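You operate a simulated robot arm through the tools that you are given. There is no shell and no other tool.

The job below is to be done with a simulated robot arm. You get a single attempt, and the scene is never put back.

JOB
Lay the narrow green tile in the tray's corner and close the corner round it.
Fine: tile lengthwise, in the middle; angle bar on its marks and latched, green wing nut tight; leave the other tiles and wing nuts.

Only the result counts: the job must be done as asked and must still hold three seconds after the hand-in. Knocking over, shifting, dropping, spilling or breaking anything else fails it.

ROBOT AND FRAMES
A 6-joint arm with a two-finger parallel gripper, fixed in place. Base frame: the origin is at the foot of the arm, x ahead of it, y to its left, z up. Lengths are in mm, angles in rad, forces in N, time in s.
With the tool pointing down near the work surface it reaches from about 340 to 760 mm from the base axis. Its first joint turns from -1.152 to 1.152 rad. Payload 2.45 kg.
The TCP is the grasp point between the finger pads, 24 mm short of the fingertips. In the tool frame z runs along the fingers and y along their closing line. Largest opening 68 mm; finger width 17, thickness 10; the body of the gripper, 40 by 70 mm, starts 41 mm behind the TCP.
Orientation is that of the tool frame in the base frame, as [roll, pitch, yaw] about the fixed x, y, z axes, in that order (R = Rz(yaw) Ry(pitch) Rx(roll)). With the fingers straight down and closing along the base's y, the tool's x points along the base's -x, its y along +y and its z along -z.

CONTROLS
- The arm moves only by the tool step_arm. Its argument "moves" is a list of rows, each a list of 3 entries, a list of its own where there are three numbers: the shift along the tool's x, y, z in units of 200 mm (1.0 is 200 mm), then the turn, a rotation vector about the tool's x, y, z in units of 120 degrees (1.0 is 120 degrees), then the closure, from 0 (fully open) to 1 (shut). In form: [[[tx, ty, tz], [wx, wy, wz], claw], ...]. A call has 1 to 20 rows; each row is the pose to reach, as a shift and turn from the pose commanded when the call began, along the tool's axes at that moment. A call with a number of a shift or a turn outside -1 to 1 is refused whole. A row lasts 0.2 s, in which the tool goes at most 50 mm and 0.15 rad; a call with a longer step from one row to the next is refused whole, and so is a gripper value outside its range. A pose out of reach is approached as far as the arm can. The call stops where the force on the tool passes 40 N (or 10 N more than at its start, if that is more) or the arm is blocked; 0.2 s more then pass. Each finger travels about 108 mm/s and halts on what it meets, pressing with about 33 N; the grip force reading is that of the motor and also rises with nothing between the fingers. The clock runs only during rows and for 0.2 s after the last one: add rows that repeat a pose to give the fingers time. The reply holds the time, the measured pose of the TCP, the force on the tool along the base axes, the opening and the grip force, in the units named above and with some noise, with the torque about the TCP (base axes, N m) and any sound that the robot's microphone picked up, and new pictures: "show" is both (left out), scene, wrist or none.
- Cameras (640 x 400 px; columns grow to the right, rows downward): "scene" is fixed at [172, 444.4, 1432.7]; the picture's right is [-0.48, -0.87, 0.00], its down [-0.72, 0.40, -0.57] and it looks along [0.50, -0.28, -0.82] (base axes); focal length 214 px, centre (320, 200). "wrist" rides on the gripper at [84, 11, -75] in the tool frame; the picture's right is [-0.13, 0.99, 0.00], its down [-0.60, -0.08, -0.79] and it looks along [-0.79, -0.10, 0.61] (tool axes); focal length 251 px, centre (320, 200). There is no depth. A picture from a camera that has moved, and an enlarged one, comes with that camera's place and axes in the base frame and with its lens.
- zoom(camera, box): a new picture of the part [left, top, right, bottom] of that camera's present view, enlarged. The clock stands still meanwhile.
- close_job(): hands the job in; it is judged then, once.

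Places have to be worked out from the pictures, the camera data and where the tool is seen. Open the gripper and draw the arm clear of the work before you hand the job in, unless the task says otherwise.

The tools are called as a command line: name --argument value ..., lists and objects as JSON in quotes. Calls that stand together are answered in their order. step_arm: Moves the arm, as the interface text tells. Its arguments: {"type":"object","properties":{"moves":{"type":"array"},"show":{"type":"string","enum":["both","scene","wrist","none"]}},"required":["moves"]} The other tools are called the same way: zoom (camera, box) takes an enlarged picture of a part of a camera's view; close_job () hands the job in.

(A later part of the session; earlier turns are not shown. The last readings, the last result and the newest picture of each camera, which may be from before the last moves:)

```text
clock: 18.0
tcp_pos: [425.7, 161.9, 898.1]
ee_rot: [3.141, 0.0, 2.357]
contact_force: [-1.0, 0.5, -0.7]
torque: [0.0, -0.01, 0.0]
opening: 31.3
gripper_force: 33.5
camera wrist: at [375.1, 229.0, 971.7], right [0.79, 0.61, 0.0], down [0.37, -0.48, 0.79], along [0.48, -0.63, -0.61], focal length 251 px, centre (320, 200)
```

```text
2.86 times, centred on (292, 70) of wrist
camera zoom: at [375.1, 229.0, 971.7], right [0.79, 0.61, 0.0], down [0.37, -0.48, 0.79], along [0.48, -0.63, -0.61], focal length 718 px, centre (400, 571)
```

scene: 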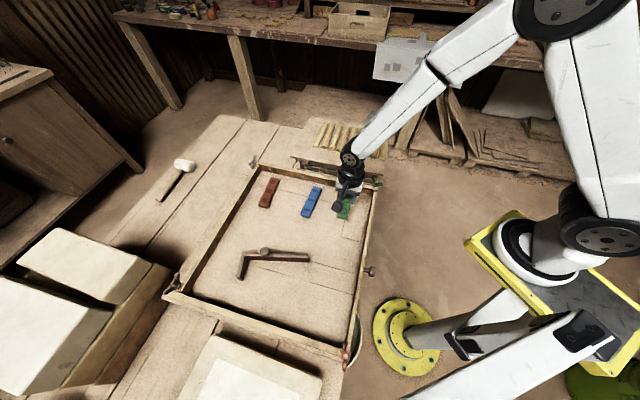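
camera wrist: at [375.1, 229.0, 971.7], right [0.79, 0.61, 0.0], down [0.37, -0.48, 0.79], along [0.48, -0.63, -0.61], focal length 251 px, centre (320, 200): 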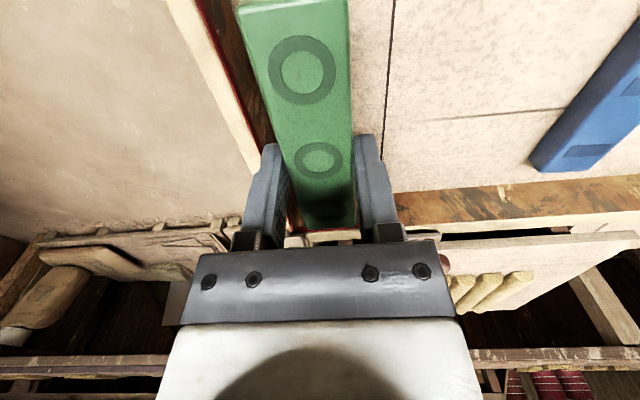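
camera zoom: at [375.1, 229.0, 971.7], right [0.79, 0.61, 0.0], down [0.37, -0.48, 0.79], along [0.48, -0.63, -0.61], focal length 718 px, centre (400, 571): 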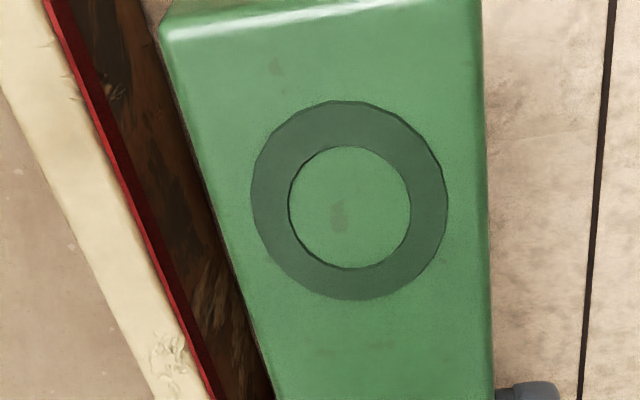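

The tile is about 1 mm off the pocket centre, with around 5 mm between the outer finger and the wall. I'll descend gently toward the floor.

step_arm --moves '[[[0.004, -0.004, 0.05], [0, 0, 0], 0.9], [[0.004, -0.004, 0.1], [0, 0, 0], 0.9], [[0.004, -0.004, 0.125], [0, 0, 0], 0.9], [[0.004, -0.004, 0.135], [0, 0, 0], 0.9], [[0.004, -0.004, 0.14], [0, 0, 0], 0.9]]' --show "wrist"

zoom --camera "scene" --box '[312, 175, 392, 225]'

zoom --camera "wrist" --box '[180, 0, 404, 140]'

```text
clock: 19.2
tcp_pos: [424.8, 162.7, 870.2]
ee_rot: [3.141, 0.001, 2.356]
contact_force: [0.5, 0.5, -1.1]
torque: [-0.03, 0.0, -0.03]
opening: 31.4
gripper_force: 33.1
camera wrist: at [373.8, 228.8, 944.3], right [0.79, 0.61, 0.0], down [0.37, -0.48, 0.79], along [0.48, -0.63, -0.61], focal length 251 px, centre (320, 200)
```

wrist: 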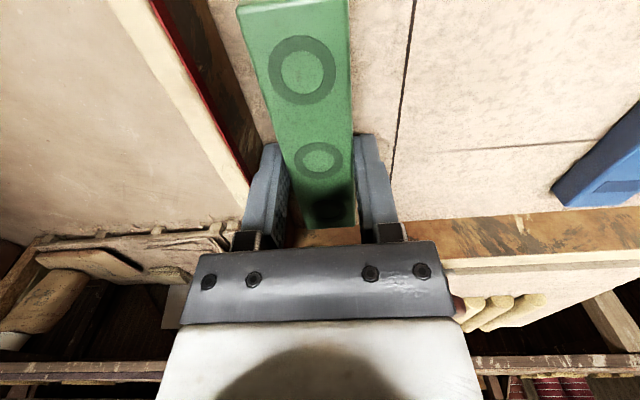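

```text
8.00 times, centred on (352, 200) of scene
camera zoom: at [172.0, 444.4, 1432.6], right [-0.48, -0.87, 0.0], down [-0.72, 0.4, -0.57], along [0.5, -0.28, -0.82], focal length 1716 px, centre (64, 200)
```

zoom: 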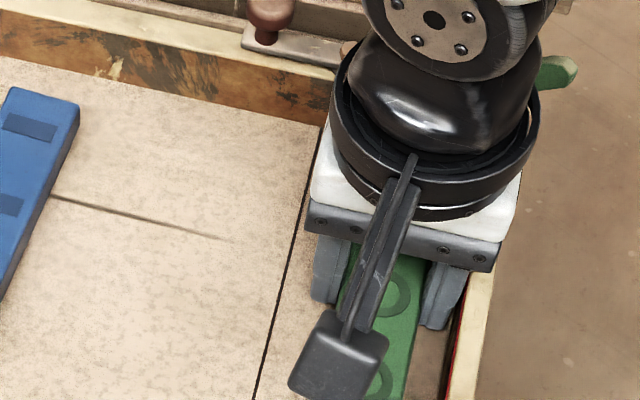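

```text
2.86 times, centred on (292, 70) of wrist
camera zoom: at [373.8, 228.8, 944.3], right [0.79, 0.61, 0.0], down [0.37, -0.48, 0.79], along [0.48, -0.63, -0.61], focal length 718 px, centre (400, 571)
```

zoom: 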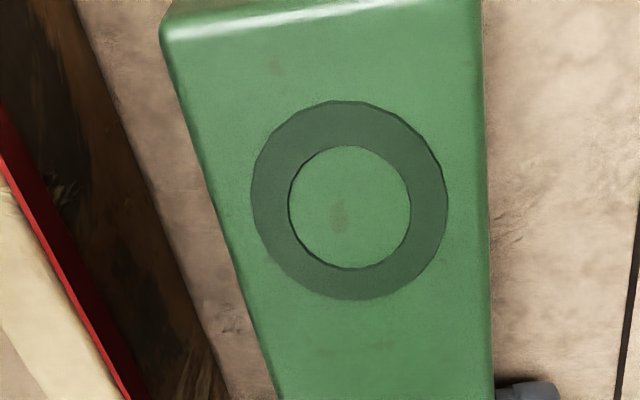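

TCP is at about 870 with no contact. I'll creep the last few millimetres down.

step_arm --moves '[[[0, 0, 0.005], [0, 0, 0], 0.9], [[0, 0, 0.01], [0, 0, 0], 0.9], [[0, 0, 0.015], [0, 0, 0], 0.9], [[0, 0, 0.018], [0, 0, 0], 0.9], [[0, 0, 0.018], [0, 0, 0], 0.9]]' --show "none"

```text
clock: 20.4
tcp_pos: [423.3, 162.5, 866.1]
ee_rot: [3.141, -0.001, 2.356]
contact_force: [0.1, -0.8, -1.3]
torque: [-0.02, -0.03, -0.01]
opening: 31.0
gripper_force: 32.4
```

step_arm --moves '[[[0, 0, 0.004], [0, 0, 0], 0.9], [[0, 0, 0.008], [0, 0, 0], 0.9], [[0, 0, 0.008], [0, 0, 0], 0.9]]' --show "wrist"

zoom --camera "wrist" --box '[180, 0, 404, 140]'

```text
clock: 21.2
tcp_pos: [424.2, 162.3, 865.4]
ee_rot: [3.139, 0.0, 2.357]
contact_force: [-2.0, -2.1, 6.9]
torque: [-0.04, -0.04, -0.03]
opening: 31.0
gripper_force: 33.3
stopped in row 3: the force on the tool passed its limit at 42 N (the readings are from after the stop); the commanded pose is now the measured one
camera wrist: at [373.8, 228.9, 940.0], right [0.79, 0.61, 0.0], down [0.37, -0.48, 0.79], along [0.48, -0.63, -0.61], focal length 251 px, centre (320, 200)
```

wrist: 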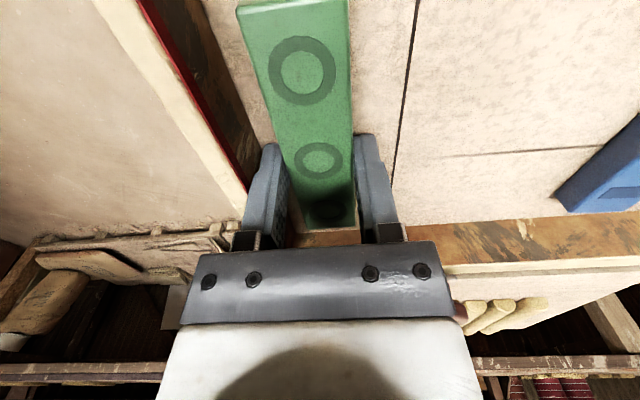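

```text
2.86 times, centred on (292, 70) of wrist
camera zoom: at [373.8, 228.9, 940.0], right [0.79, 0.61, 0.0], down [0.37, -0.48, 0.79], along [0.48, -0.63, -0.61], focal length 718 px, centre (400, 571)
```

zoom: 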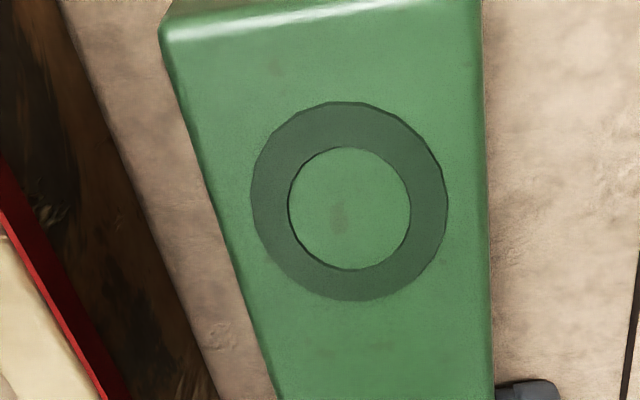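

The tile is down on the floor. In this view it spans e2 399–431 between the wall (386) and the bar's inner line (444), so it is centred to within 1 mm. I'll open just a few millimetres and rise.

step_arm --moves '[[[0, 0, -0.003], [0, 0, 0], 0.5], [[0, 0, -0.003], [0, 0, 0], 0.48], [[0, 0, -0.008], [0, 0, 0], 0.48], [[0, 0, -0.03], [0, 0, 0], 0.48], [[0, 0, -0.07], [0, 0, 0], 0.48], [[0, 0, -0.2], [0, 0, 0], 0.48], [[0, 0, -0.4], [0, 0, 0], 0.4]]'

zoom --camera "scene" --box '[312, 175, 392, 225]'

```text
clock: 22.8
tcp_pos: [424.7, 160.9, 943.6]
ee_rot: [3.141, -0.001, 2.356]
contact_force: [-0.3, 0.1, 0.0]
torque: [0.03, 0.01, -0.02]
opening: 40.8
gripper_force: 0.1
camera wrist: at [373.5, 228.1, 1018.2], right [0.79, 0.61, 0.0], down [0.37, -0.48, 0.79], along [0.48, -0.63, -0.61], focal length 251 px, centre (320, 200)
```

scene: 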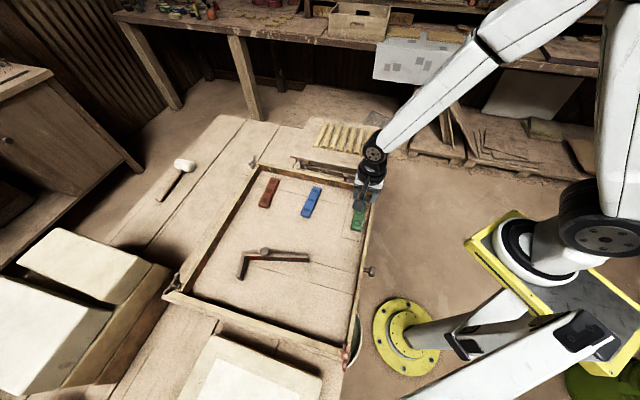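
wrist: 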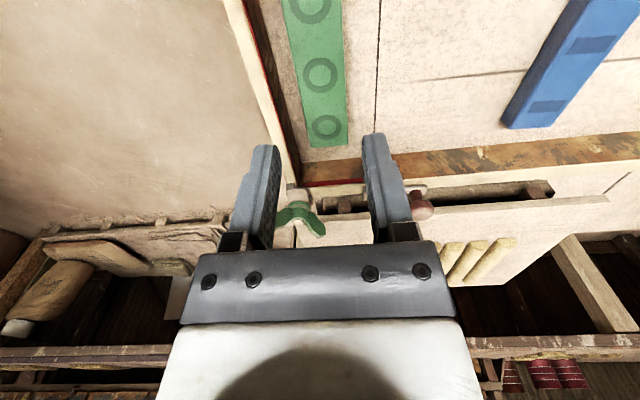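

```text
8.00 times, centred on (352, 200) of scene
camera zoom: at [172.0, 444.4, 1432.7], right [-0.48, -0.87, 0.0], down [-0.72, 0.4, -0.57], along [0.5, -0.28, -0.82], focal length 1716 px, centre (64, 200)
```

zoom: 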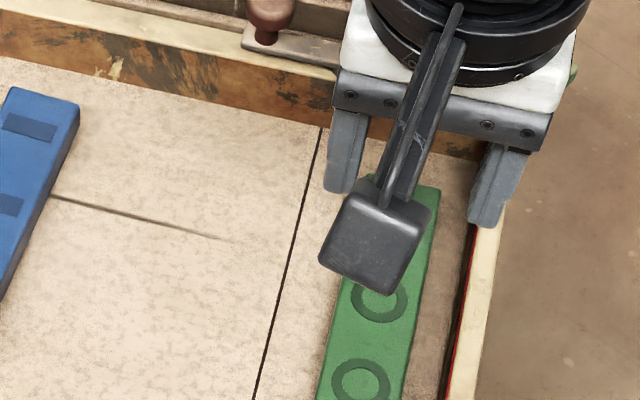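

The tile lies centred and undisturbed. Next is the bar: I'll travel toward its knob at about (427, 470), rotating so the fingers close across the long leg (+58.8° from neutral now, which becomes +135° at the marks).

step_arm --moves '[[[0, 0, -0.1], [0, 0, 0], 0.3], [[0.068, 0.069, -0.1], [0, 0, -0.0625], 0.3], [[0.136, 0.138, -0.1], [0, 0, -0.125], 0.3], [[0.204, 0.206, -0.1], [0, 0, -0.1875], 0.3], [[0.272, 0.275, -0.1], [0, 0, -0.25], 0.3], [[0.34, 0.344, -0.1], [0, 0, -0.3125], 0.3], [[0.408, 0.413, -0.1], [0, 0, -0.375], 0.3], [[0.476, 0.481, -0.1], [0, 0, -0.4375], 0.3], [[0.545, 0.55, -0.1], [0, 0, -0.5], 0.3], [[0.545, 0.55, -0.1], [0, 0, -0.5], 0.3]]'

```text
clock: 25.0
tcp_pos: [428.4, 316.7, 966.3]
ee_rot: [-3.141, 0.002, -2.877]
contact_force: [-0.2, 0.0, 0.8]
torque: [0.01, -0.01, 0.03]
opening: 47.6
gripper_force: 0.0
camera wrist: at [344.4, 304.8, 1040.3], right [-0.13, 0.99, 0.0], down [0.6, 0.08, 0.79], along [0.79, 0.11, -0.61], focal length 251 px, centre (320, 200)
```

scene: 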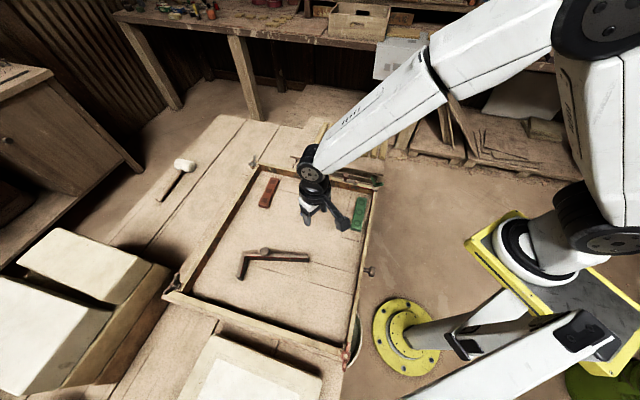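
wrist: 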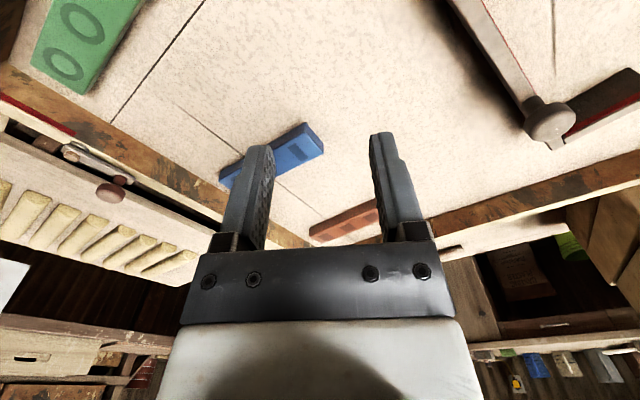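

Yaw is now +15° from neutral, and the knob appears at about (425.5, 469). I'll continue to directly above it with the remaining 43.6° of rotation.

step_arm --moves '[[[-0.031, 0.123, 0.0], [0, 0, -0.0605], 0.3], [[-0.062, 0.247, 0.0], [0, 0, -0.121], 0.3], [[-0.093, 0.37, 0.0], [0, 0, -0.1815], 0.3], [[-0.124, 0.493, 0.0], [0, 0, -0.242], 0.3], [[-0.155, 0.617, 0.0], [0, 0, -0.3025], 0.3], [[-0.1865, 0.74, 0.0], [0, 0, -0.363], 0.3], [[-0.1865, 0.74, 0.13], [0, 0, -0.363], 0.3], [[-0.1865, 0.74, 0.13], [0, 0, -0.363], 0.3]]'

zoom --camera "wrist" --box '[208, 0, 432, 140]'

zoom --camera "scene" --box '[224, 220, 320, 280]'

```text
clock: 26.8
tcp_pos: [423.3, 467.0, 939.2]
ee_rot: [-3.142, 0.001, -2.119]
contact_force: [-0.3, -0.7, 0.0]
torque: [0.02, -0.01, 0.01]
opening: 47.7
gripper_force: 0.1
camera wrist: at [370.5, 401.7, 1012.8], right [-0.78, 0.63, 0.0], down [0.38, 0.47, 0.79], along [0.5, 0.62, -0.61], focal length 251 px, centre (320, 200)
```

scene: 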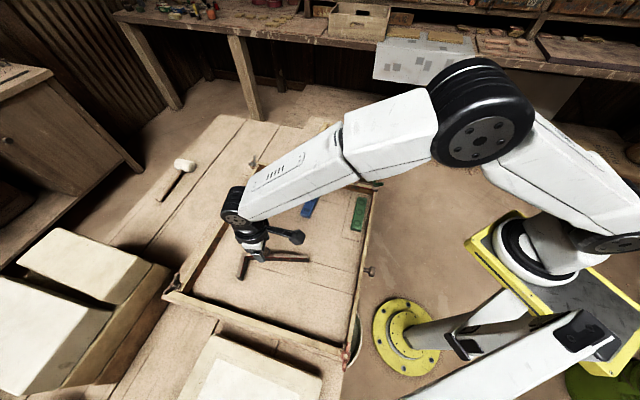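
wrist: 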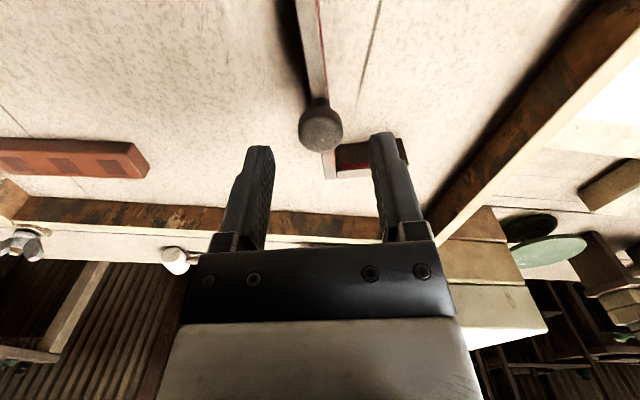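

```text
2.86 times, centred on (320, 70) of wrist
camera zoom: at [370.5, 401.7, 1012.8], right [-0.78, 0.63, 0.0], down [0.38, 0.47, 0.79], along [0.5, 0.62, -0.61], focal length 718 px, centre (320, 571)
```

zoom: 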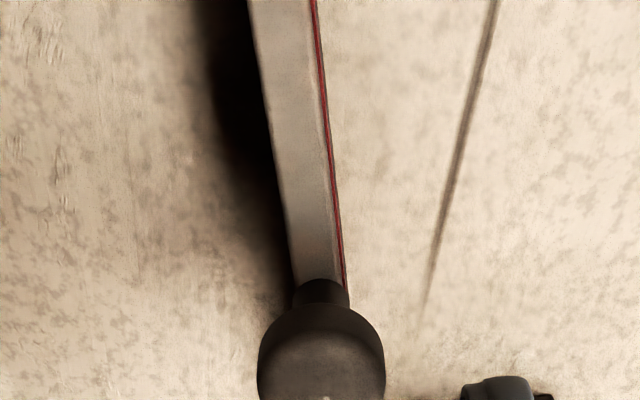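

```text
6.67 times, centred on (272, 250) of scene
camera zoom: at [172.0, 444.4, 1432.7], right [-0.48, -0.87, 0.0], down [-0.72, 0.4, -0.57], along [0.5, -0.28, -0.82], focal length 1430 px, centre (640, -133)
```

zoom: 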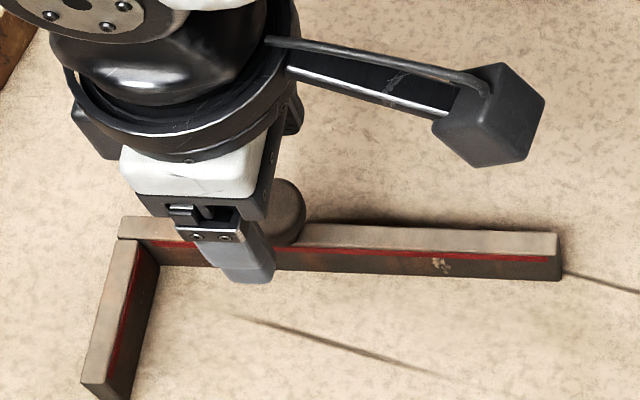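

The scene and wrist views agree that the knob cap top is at z≈903, directly below the TCP. I'll descend so the pads straddle the cap, at TCP around 896.

step_arm --moves '[[[0, 0, 0.08], [0, 0, 0], 0.3], [[0, 0, 0.15], [0, 0, 0], 0.3], [[0, 0, 0.19], [0, 0, 0], 0.3], [[0, 0, 0.215], [0, 0, 0], 0.3], [[0, 0, 0.215], [0, 0, 0], 0.3]]' --show "wrist"

zoom --camera "scene" --box '[240, 235, 288, 265]'

zoom --camera "wrist" --box '[240, 90, 400, 190]'

```text
clock: 28.0
tcp_pos: [424.1, 469.1, 897.9]
ee_rot: [-3.14, 0.002, -2.121]
contact_force: [0.1, -0.3, -0.2]
torque: [0.0, -0.01, -0.02]
opening: 47.4
gripper_force: 0.0
camera wrist: at [370.8, 403.2, 970.7], right [-0.78, 0.63, 0.0], down [0.38, 0.47, 0.79], along [0.5, 0.62, -0.61], focal length 251 px, centre (320, 200)
```

wrist: 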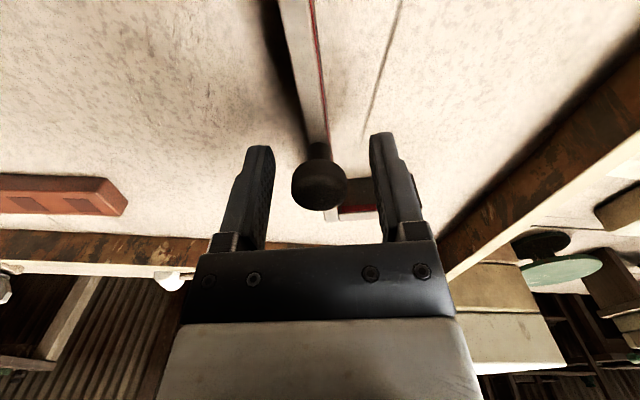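

```text
13.33 times, centred on (264, 250) of scene
camera zoom: at [172.0, 444.4, 1432.7], right [-0.48, -0.87, 0.0], down [-0.72, 0.4, -0.57], along [0.5, -0.28, -0.82], focal length 2860 px, centre (1067, -467)
```

zoom: 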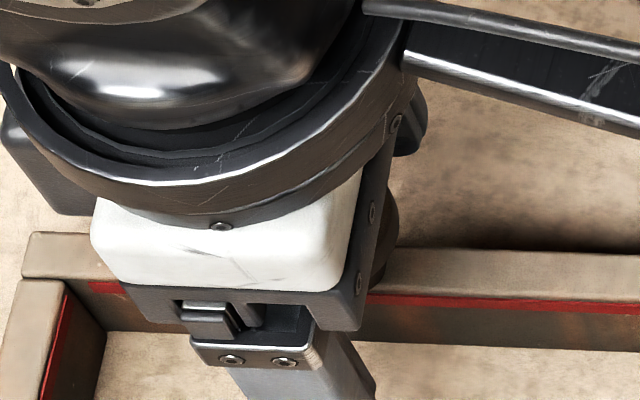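

```text
4.00 times, centred on (320, 140) of wrist
camera zoom: at [370.8, 403.2, 970.7], right [-0.78, 0.63, 0.0], down [0.38, 0.47, 0.79], along [0.5, 0.62, -0.61], focal length 1006 px, centre (320, 440)
```

zoom: 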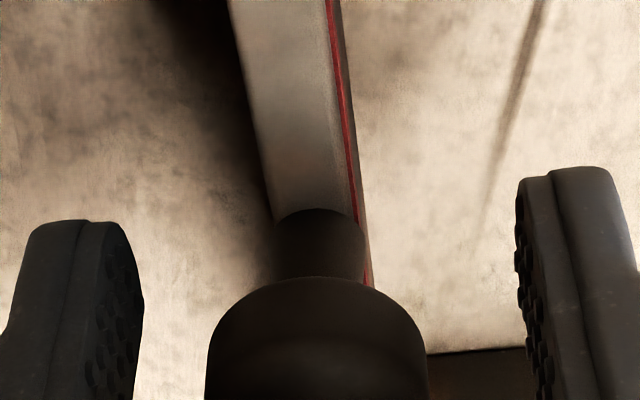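

The knob cap (about 26 mm) is centred between the pads at TCP height. I'll close on it.

step_arm --moves '[[[0, 0, 0.005], [0, 0, 0], 0.5], [[0, 0, 0.01], [0, 0, 0], 0.65], [[0, 0, 0.01], [0, 0, 0], 0.9], [[0, 0, 0.01], [0, 0, 0], 0.9], [[0, 0, 0.01], [0, 0, 0], 0.9]]' --show "wrist"

```text
clock: 29.2
tcp_pos: [423.0, 469.2, 896.8]
ee_rot: [3.14, 0.001, -2.121]
contact_force: [-3.1, -4.1, 9.7]
torque: [-0.3, 0.18, -0.02]
opening: 24.3
gripper_force: 33.0
camera wrist: at [371.2, 403.3, 969.6], right [-0.78, 0.63, 0.0], down [0.38, 0.47, 0.79], along [0.5, 0.62, -0.61], focal length 251 px, centre (320, 200)
```

wrist: 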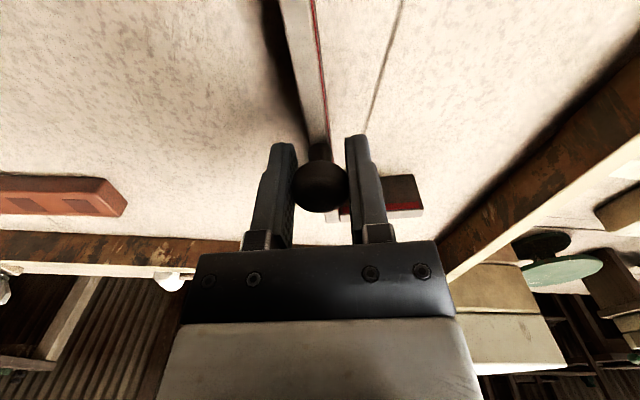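

The grip holds the cap at 24.3 mm, 33 N. I'll lift slowly and confirm that the bar rises level.

step_arm --moves '[[[0, 0, -0.005], [0, 0, 0], 0.9], [[0, 0, -0.015], [0, 0, 0], 0.9], [[0, 0, -0.03], [0, 0, 0], 0.9], [[0, 0, -0.05], [0, 0, 0], 0.9], [[0, 0, -0.05], [0, 0, 0], 0.9]]'

zoom --camera "scene" --box '[224, 220, 320, 280]'

```text
clock: 30.4
tcp_pos: [423.3, 469.9, 903.6]
ee_rot: [-3.14, 0.0, -2.121]
contact_force: [-0.4, -0.1, -4.9]
torque: [-0.03, -0.02, -0.01]
opening: 24.2
gripper_force: 33.0
camera wrist: at [370.8, 403.6, 977.9], right [-0.78, 0.63, 0.0], down [0.38, 0.47, 0.79], along [0.5, 0.62, -0.61], focal length 251 px, centre (320, 200)
```

scene: 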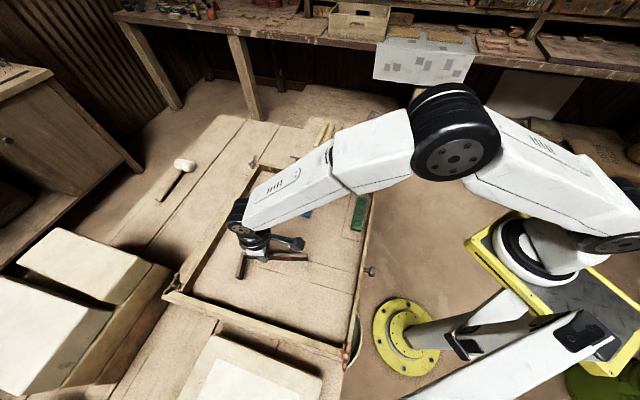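
wrist: 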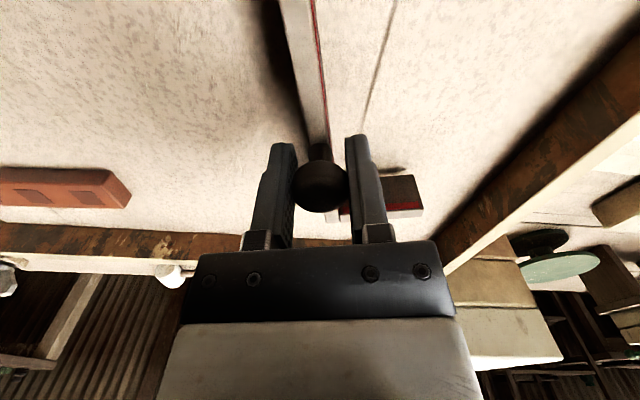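

```text
6.67 times, centred on (272, 250) of scene
camera zoom: at [172.1, 444.5, 1432.6], right [-0.48, -0.87, 0.0], down [-0.72, 0.4, -0.57], along [0.5, -0.28, -0.82], focal length 1430 px, centre (640, -133)
```

zoom: 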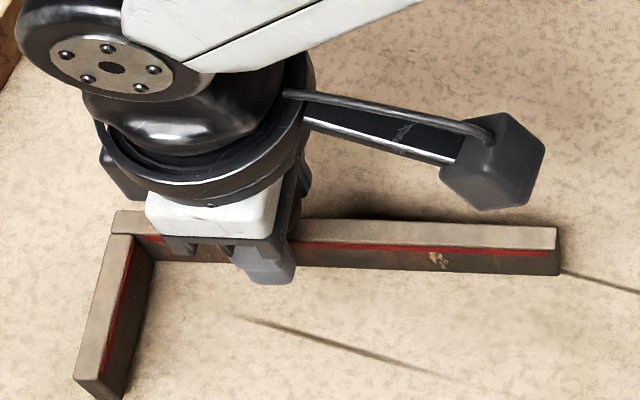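

The bar is lifted level (about 5 N). I'll raise it well clear and carry it toward the corner, rotating on the way.

step_arm --moves '[[[0, 0, -0.18], [0, 0, 0], 0.9], [[0, 0, -0.36], [0, 0, 0], 0.9], [[0.11, -0.072, -0.36], [0, 0, -0.055], 0.9], [[0.22, -0.143, -0.36], [0, 0, -0.11], 0.9], [[0.33, -0.215, -0.36], [0, 0, -0.165], 0.9], [[0.44, -0.287, -0.36], [0, 0, -0.22], 0.9], [[0.55, -0.358, -0.36], [0, 0, -0.275], 0.9], [[0.66, -0.43, -0.36], [0, 0, -0.334], 0.9], [[0.66, -0.43, -0.36], [0, 0, -0.334], 0.9]]'

```text
clock: 32.4
tcp_pos: [426.4, 311.9, 976.1]
ee_rot: [-3.139, 0.0, -1.419]
contact_force: [-0.7, -0.4, -4.5]
torque: [-0.01, -0.03, 0.03]
opening: 23.8
gripper_force: 33.0
camera wrist: at [429.5, 226.6, 1050.0], right [-1.0, -0.02, 0.0], down [-0.01, 0.61, 0.79], along [-0.02, 0.79, -0.61], focal length 251 px, centre (320, 200)
```

scene: 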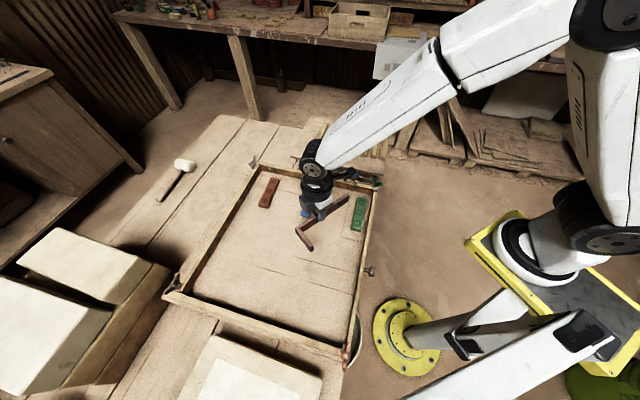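
wrist: 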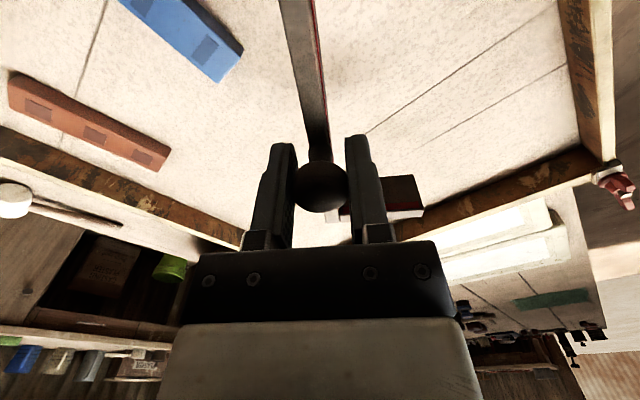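

Bar level, yaw at +98.7° from neutral. I'll finish the rotation and move above the marks, biased 3 mm off both walls.

step_arm --moves '[[[0.1, 0.012, 0], [0, 0, -0.06], 0.9], [[0.2, 0.024, 0], [0, 0, -0.12], 0.9], [[0.31, 0.036, 0], [0, 0, -0.18], 0.9], [[0.415, 0.049, 0], [0, 0, -0.24], 0.9], [[0.5187, 0.061, 0], [0, 0, -0.2998], 0.9], [[0.5187, 0.061, 0], [0, 0, -0.2998], 0.9], [[0.5187, 0.061, 0], [0, 0, -0.2998], 0.9]]'

zoom --camera "scene" --box '[304, 165, 400, 225]'

```text
clock: 34.0
tcp_pos: [429.9, 207.8, 975.5]
ee_rot: [-3.139, -0.001, -0.791]
contact_force: [-0.3, -0.5, -4.9]
torque: [0.02, -0.05, 0.02]
opening: 24.3
gripper_force: 32.7
camera wrist: at [482.8, 139.8, 1050.0], right [-0.8, -0.6, 0.0], down [-0.37, 0.48, 0.79], along [-0.48, 0.63, -0.61], focal length 251 px, centre (320, 200)
```

scene: 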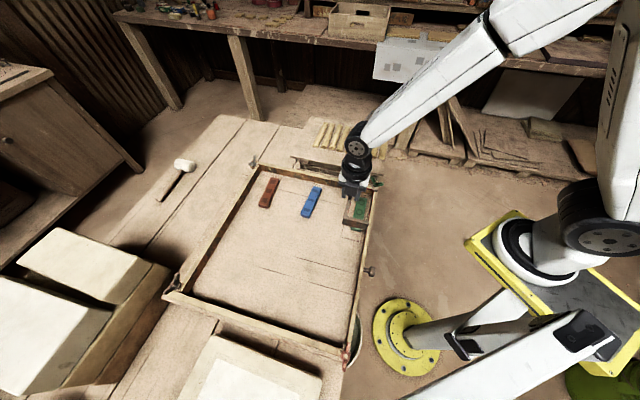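
wrist: 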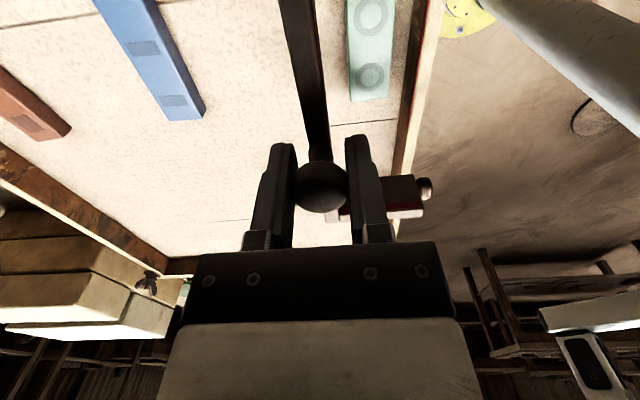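

```text
6.67 times, centred on (352, 195) of scene
camera zoom: at [172.1, 444.4, 1432.6], right [-0.48, -0.87, 0.0], down [-0.72, 0.4, -0.57], along [0.5, -0.28, -0.82], focal length 1430 px, centre (107, 233)
```

zoom: 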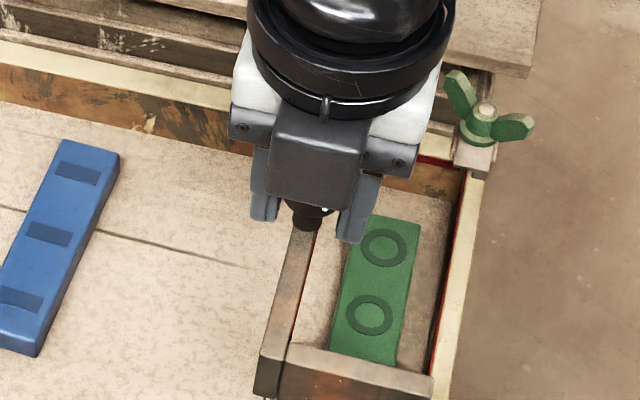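

Aligned over the marks (e1≈158, e2≈451, bar parallel). I'll lower to just above wall height to check alignment.

step_arm --moves '[[[0, 0, 0.1], [0, 0, 0], 0.9], [[0, 0, 0.19], [0, 0, 0], 0.9], [[0, 0, 0.225], [0, 0, 0], 0.9], [[0, 0, 0.225], [0, 0, 0], 0.9]]' --show "wrist"

zoom --camera "scene" --box '[312, 180, 392, 230]'

zoom --camera "scene" --box '[330, 210, 378, 240]'

zoom --camera "wrist" --box '[260, 0, 484, 140]'

zoom --camera "wrist" --box '[330, 110, 490, 210]'

```text
clock: 35.0
tcp_pos: [431.8, 207.1, 932.1]
ee_rot: [-3.141, 0.0, -0.792]
contact_force: [0.5, 0.7, -5.9]
torque: [0.01, -0.05, -0.03]
opening: 24.1
gripper_force: 32.7
camera wrist: at [483.5, 139.3, 1005.6], right [-0.8, -0.6, 0.0], down [-0.37, 0.48, 0.79], along [-0.48, 0.63, -0.61], focal length 251 px, centre (320, 200)
```

wrist: 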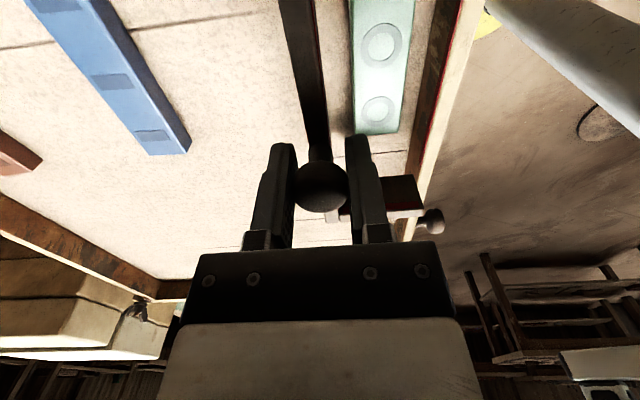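

```text
8.00 times, centred on (352, 205) of scene
camera zoom: at [172.1, 444.5, 1432.6], right [-0.48, -0.87, 0.0], down [-0.72, 0.4, -0.57], along [0.5, -0.28, -0.82], focal length 1716 px, centre (64, 160)
```

zoom: 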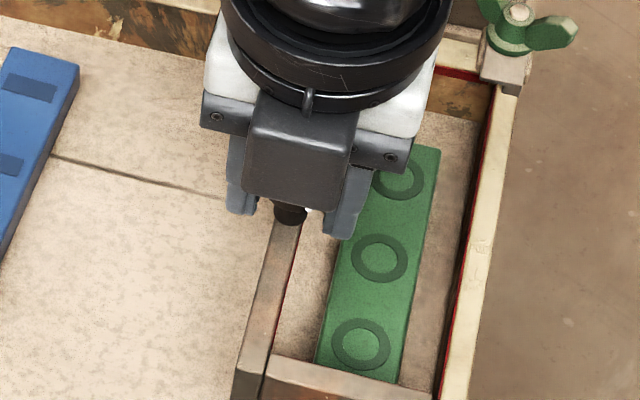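

```text
13.33 times, centred on (354, 225) of scene
camera zoom: at [172.1, 444.5, 1432.6], right [-0.48, -0.87, 0.0], down [-0.72, 0.4, -0.57], along [0.5, -0.28, -0.82], focal length 2860 px, centre (-133, -133)
```

zoom: 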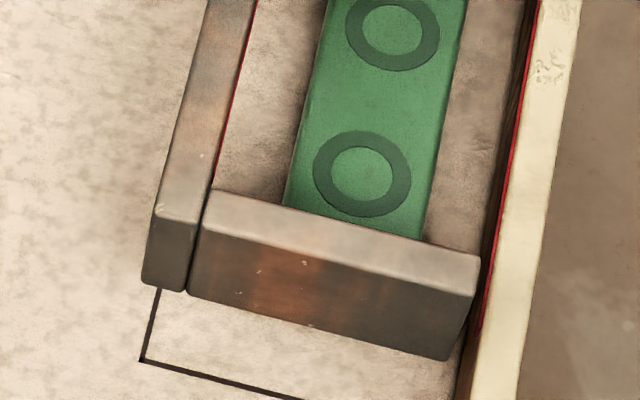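

```text
2.86 times, centred on (372, 70) of wrist
camera zoom: at [483.5, 139.3, 1005.6], right [-0.8, -0.6, 0.0], down [-0.37, 0.48, 0.79], along [-0.48, 0.63, -0.61], focal length 718 px, centre (171, 571)
```

zoom: 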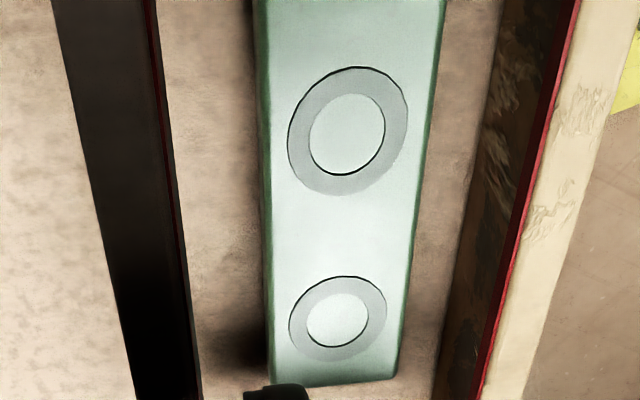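

```text
4.00 times, centred on (410, 160) of wrist
camera zoom: at [483.5, 139.3, 1005.6], right [-0.8, -0.6, 0.0], down [-0.37, 0.48, 0.79], along [-0.48, 0.63, -0.61], focal length 1006 px, centre (-40, 360)
```

zoom: 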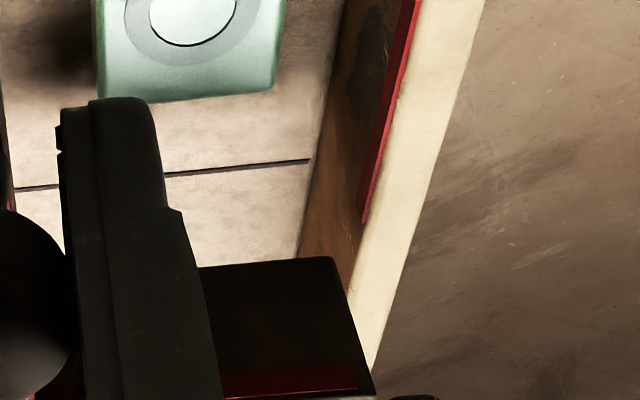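

The bar projects onto the outline with about the intended bias (roughly 2.6 mm in e2, 2 mm in e1). I'll lower to a few millimetres above the floor.

step_arm --moves '[[[0, 0, 0.05], [0, 0, 0], 0.9], [[0, 0, 0.1], [0, 0, 0], 0.9], [[0, 0, 0.13], [0, 0, 0], 0.9], [[0, 0, 0.145], [0, 0, 0], 0.9], [[0, 0, 0.145], [0, 0, 0], 0.9]]' --show "wrist"

zoom --camera "scene" --box '[330, 215, 378, 245]'

zoom --camera "scene" --box '[320, 170, 400, 220]'

zoom --camera "wrist" --box '[330, 110, 490, 210]'

```text
clock: 36.2
tcp_pos: [431.6, 207.5, 902.6]
ee_rot: [3.14, 0.0, -0.791]
contact_force: [0.2, 0.6, -4.0]
torque: [0.0, -0.02, 0.01]
opening: 24.2
gripper_force: 32.5
camera wrist: at [483.6, 140.2, 976.4], right [-0.8, -0.6, 0.0], down [-0.37, 0.49, 0.79], along [-0.48, 0.63, -0.61], focal length 251 px, centre (320, 200)
```

wrist: 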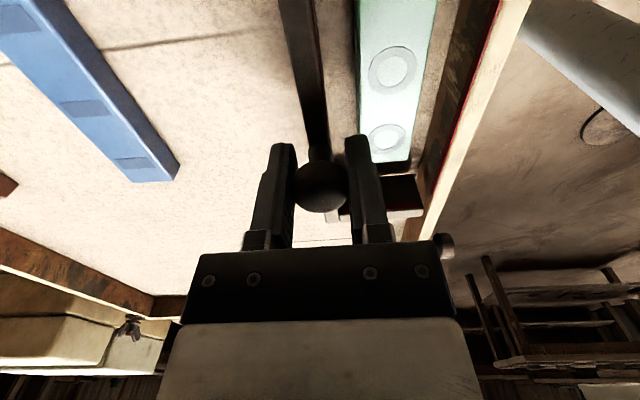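

```text
13.33 times, centred on (354, 230) of scene
camera zoom: at [172.1, 444.5, 1432.6], right [-0.48, -0.87, 0.0], down [-0.72, 0.4, -0.57], along [0.5, -0.28, -0.82], focal length 2860 px, centre (-133, -200)
```

zoom: 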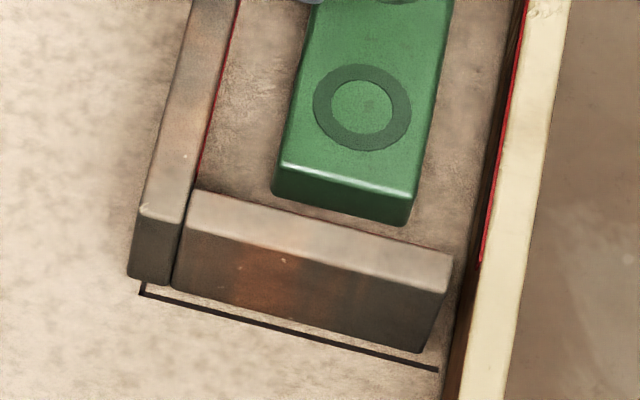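

```text
8.00 times, centred on (360, 195) of scene
camera zoom: at [172.1, 444.5, 1432.6], right [-0.48, -0.87, 0.0], down [-0.72, 0.4, -0.57], along [0.5, -0.28, -0.82], focal length 1716 px, centre (0, 240)
```

zoom: 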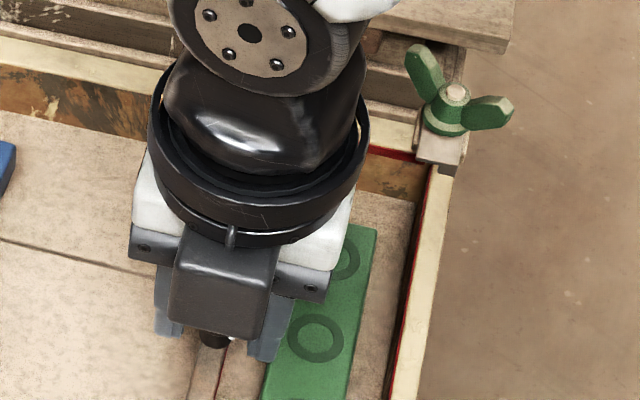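

```text
4.00 times, centred on (410, 160) of wrist
camera zoom: at [483.6, 140.2, 976.4], right [-0.8, -0.6, 0.0], down [-0.37, 0.49, 0.79], along [-0.48, 0.63, -0.61], focal length 1006 px, centre (-40, 360)
```

zoom: 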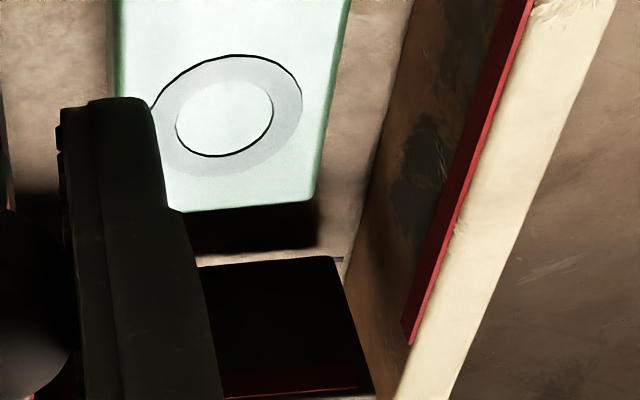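

Nearly down: the bar is parallel to the outline, needing about 2.7 mm toward the right wall and 1 mm toward the far wall. I'll shift, then creep down.

step_arm --moves '[[[0.003, 0.007, 0], [0, 0, 0], 0.9], [[0.005, 0.0135, 0], [0, 0, 0], 0.9], [[0.005, 0.0135, 0.008], [0, 0, 0], 0.9], [[0.005, 0.0135, 0.015], [0, 0, 0], 0.9], [[0.005, 0.0135, 0.02], [0, 0, 0], 0.9], [[0.005, 0.0135, 0.02], [0, 0, 0], 0.9]]' --show "wrist"

zoom --camera "scene" --box '[330, 215, 378, 245]'

```text
clock: 37.6
tcp_pos: [429.0, 206.2, 898.7]
ee_rot: [-3.14, 0.0, -0.792]
contact_force: [-0.9, 0.1, -4.2]
torque: [0.0, -0.02, 0.01]
opening: 24.2
gripper_force: 32.5
camera wrist: at [482.4, 137.7, 972.6], right [-0.8, -0.6, 0.0], down [-0.37, 0.48, 0.79], along [-0.48, 0.63, -0.61], focal length 251 px, centre (320, 200)
```

wrist: 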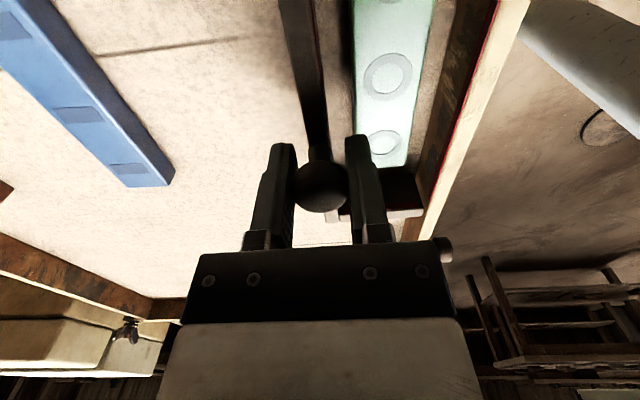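

```text
13.33 times, centred on (354, 230) of scene
camera zoom: at [172.1, 444.5, 1432.6], right [-0.48, -0.87, 0.0], down [-0.72, 0.4, -0.57], along [0.5, -0.28, -0.82], focal length 2860 px, centre (-133, -200)
```

zoom: 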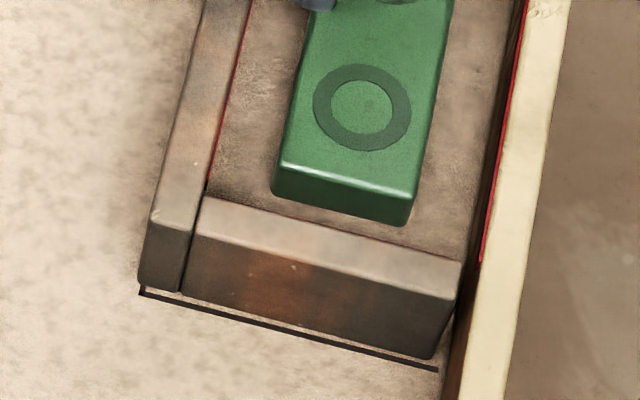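

Aligned with the outline to about a millimetre. I'll creep down the remaining ~3 mm to contact.

step_arm --moves '[[[0, 0, 0.005], [0, 0, 0], 0.9], [[0, 0, 0.01], [0, 0, 0], 0.9], [[0, 0, 0.014], [0, 0, 0], 0.9], [[0, 0, 0.014], [0, 0, 0], 0.9]]' --show "none"

zoom --camera "scene" --box '[330, 215, 378, 245]'

```text
clock: 38.6
tcp_pos: [430.9, 205.0, 896.3]
ee_rot: [-3.139, 0.0, -0.792]
contact_force: [2.2, -0.8, 0.4]
torque: [0.01, 0.35, 0.04]
opening: 24.1
gripper_force: 33.1
```

```text
13.33 times, centred on (354, 230) of scene
camera zoom: at [172.1, 444.4, 1432.7], right [-0.48, -0.87, 0.0], down [-0.72, 0.4, -0.57], along [0.5, -0.28, -0.82], focal length 2860 px, centre (-133, -200)
```

zoom: 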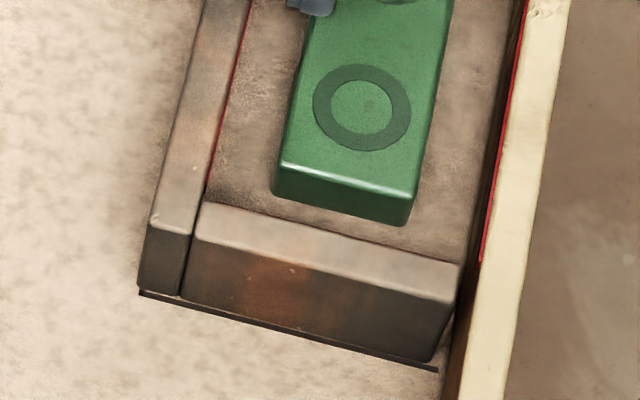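

The bar now rests on the floor right at the outline, with its weight off the gripper. I'll settle a touch lower and release.

step_arm --moves '[[[0, 0, 0.003], [0, 0, 0], 0.9], [[0, 0, 0.004], [0, 0, 0], 0.9], [[0, 0, 0.004], [0, 0, 0], 0.6], [[0, 0, 0.004], [0, 0, 0], 0.45], [[0, 0, 0.004], [0, 0, 0], 0.35], [[0, 0, 0.0], [0, 0, 0], 0.35]]' --show "wrist"

zoom --camera "scene" --box '[330, 215, 378, 245]'

```text
clock: 40.0
tcp_pos: [430.3, 204.7, 895.3]
ee_rot: [3.141, 0.001, -0.794]
contact_force: [-0.2, 1.3, 0.4]
torque: [0.02, 0.02, -0.01]
opening: 44.2
gripper_force: 0.0
camera wrist: at [482.5, 137.7, 970.1], right [-0.8, -0.6, 0.0], down [-0.37, 0.49, 0.79], along [-0.48, 0.63, -0.61], focal length 251 px, centre (320, 200)
```

wrist: 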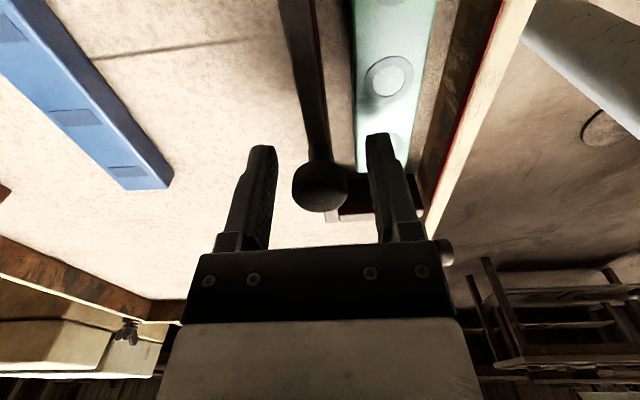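

```text
13.33 times, centred on (354, 230) of scene
camera zoom: at [172.0, 444.4, 1432.7], right [-0.48, -0.87, 0.0], down [-0.72, 0.4, -0.57], along [0.5, -0.28, -0.82], focal length 2860 px, centre (-133, -200)
```

zoom: 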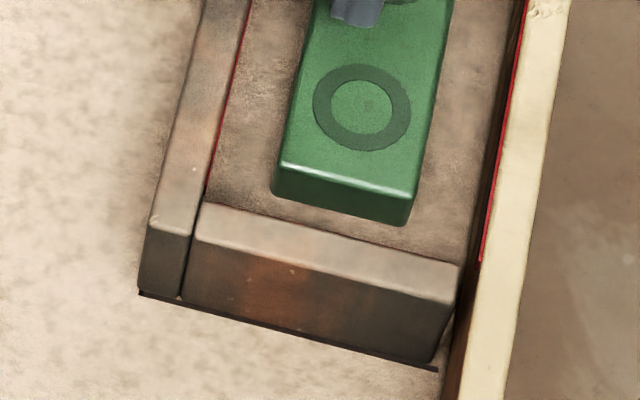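

Bar released on its marks. I'll rise straight up, then slide aside to see the free end, the lever and the nut.

step_arm --moves '[[[0, 0, -0.05], [0, 0, 0], 0.35], [[0, 0, -0.2], [0, 0, 0], 0.35], [[0, 0, -0.4], [0, 0, 0], 0.35], [[0, -0.2, -0.5], [0, 0, 0], 0.35], [[0, -0.4, -0.5], [0, 0, 0], 0.35], [[0, -0.6, -0.5], [0, 0, 0], 0.35], [[0, -0.8, -0.5], [0, 0, 0], 0.35], [[0, -0.8, -0.5], [0, 0, 0], 0.35]]'

zoom --camera "scene" --box '[328, 160, 392, 200]'

zoom --camera "scene" --box '[312, 170, 408, 250]'

```text
clock: 41.8
tcp_pos: [543.1, 318.2, 994.7]
ee_rot: [3.141, 0.001, -0.793]
contact_force: [-0.6, -0.1, 0.4]
torque: [-0.01, 0.0, 0.0]
opening: 44.1
gripper_force: 0.0
camera wrist: at [595.9, 250.4, 1069.3], right [-0.8, -0.6, 0.0], down [-0.37, 0.49, 0.79], along [-0.48, 0.63, -0.61], focal length 251 px, centre (320, 200)
```

scene: 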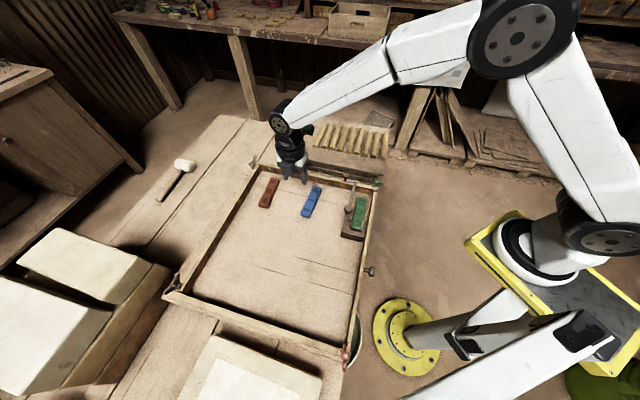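
wrist: 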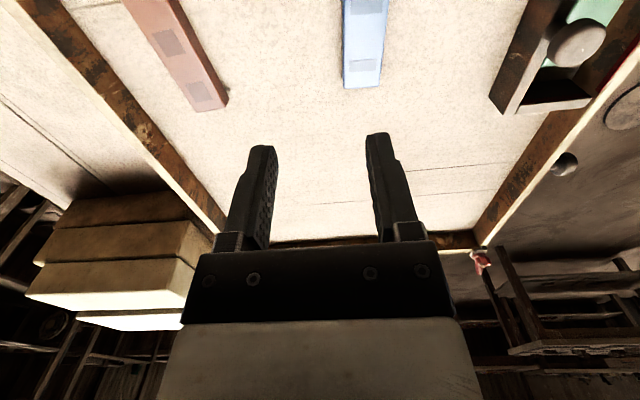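

```text
10.00 times, centred on (360, 180) of scene
camera zoom: at [172.0, 444.4, 1432.7], right [-0.48, -0.87, 0.0], down [-0.72, 0.4, -0.57], along [0.5, -0.28, -0.82], focal length 2145 px, centre (-80, 400)
```

zoom: 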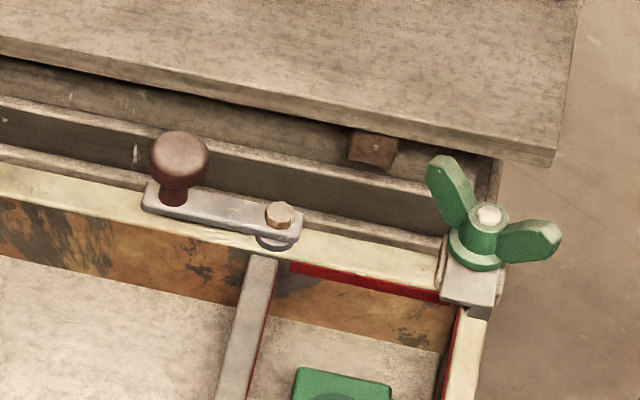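

```text
5.00 times, centred on (360, 210) of scene
camera zoom: at [172.0, 444.4, 1432.7], right [-0.48, -0.87, 0.0], down [-0.72, 0.4, -0.57], along [0.5, -0.28, -0.82], focal length 1072 px, centre (120, 150)
```

zoom: 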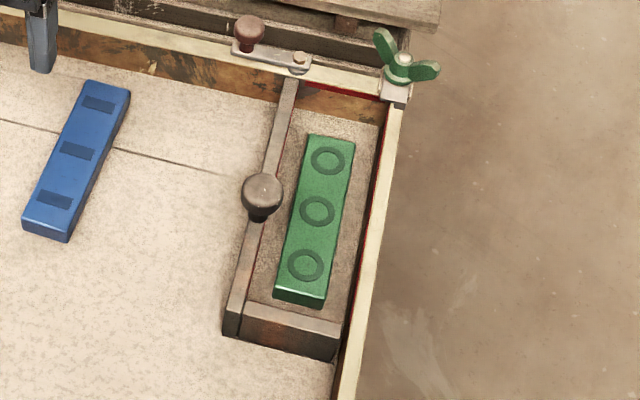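

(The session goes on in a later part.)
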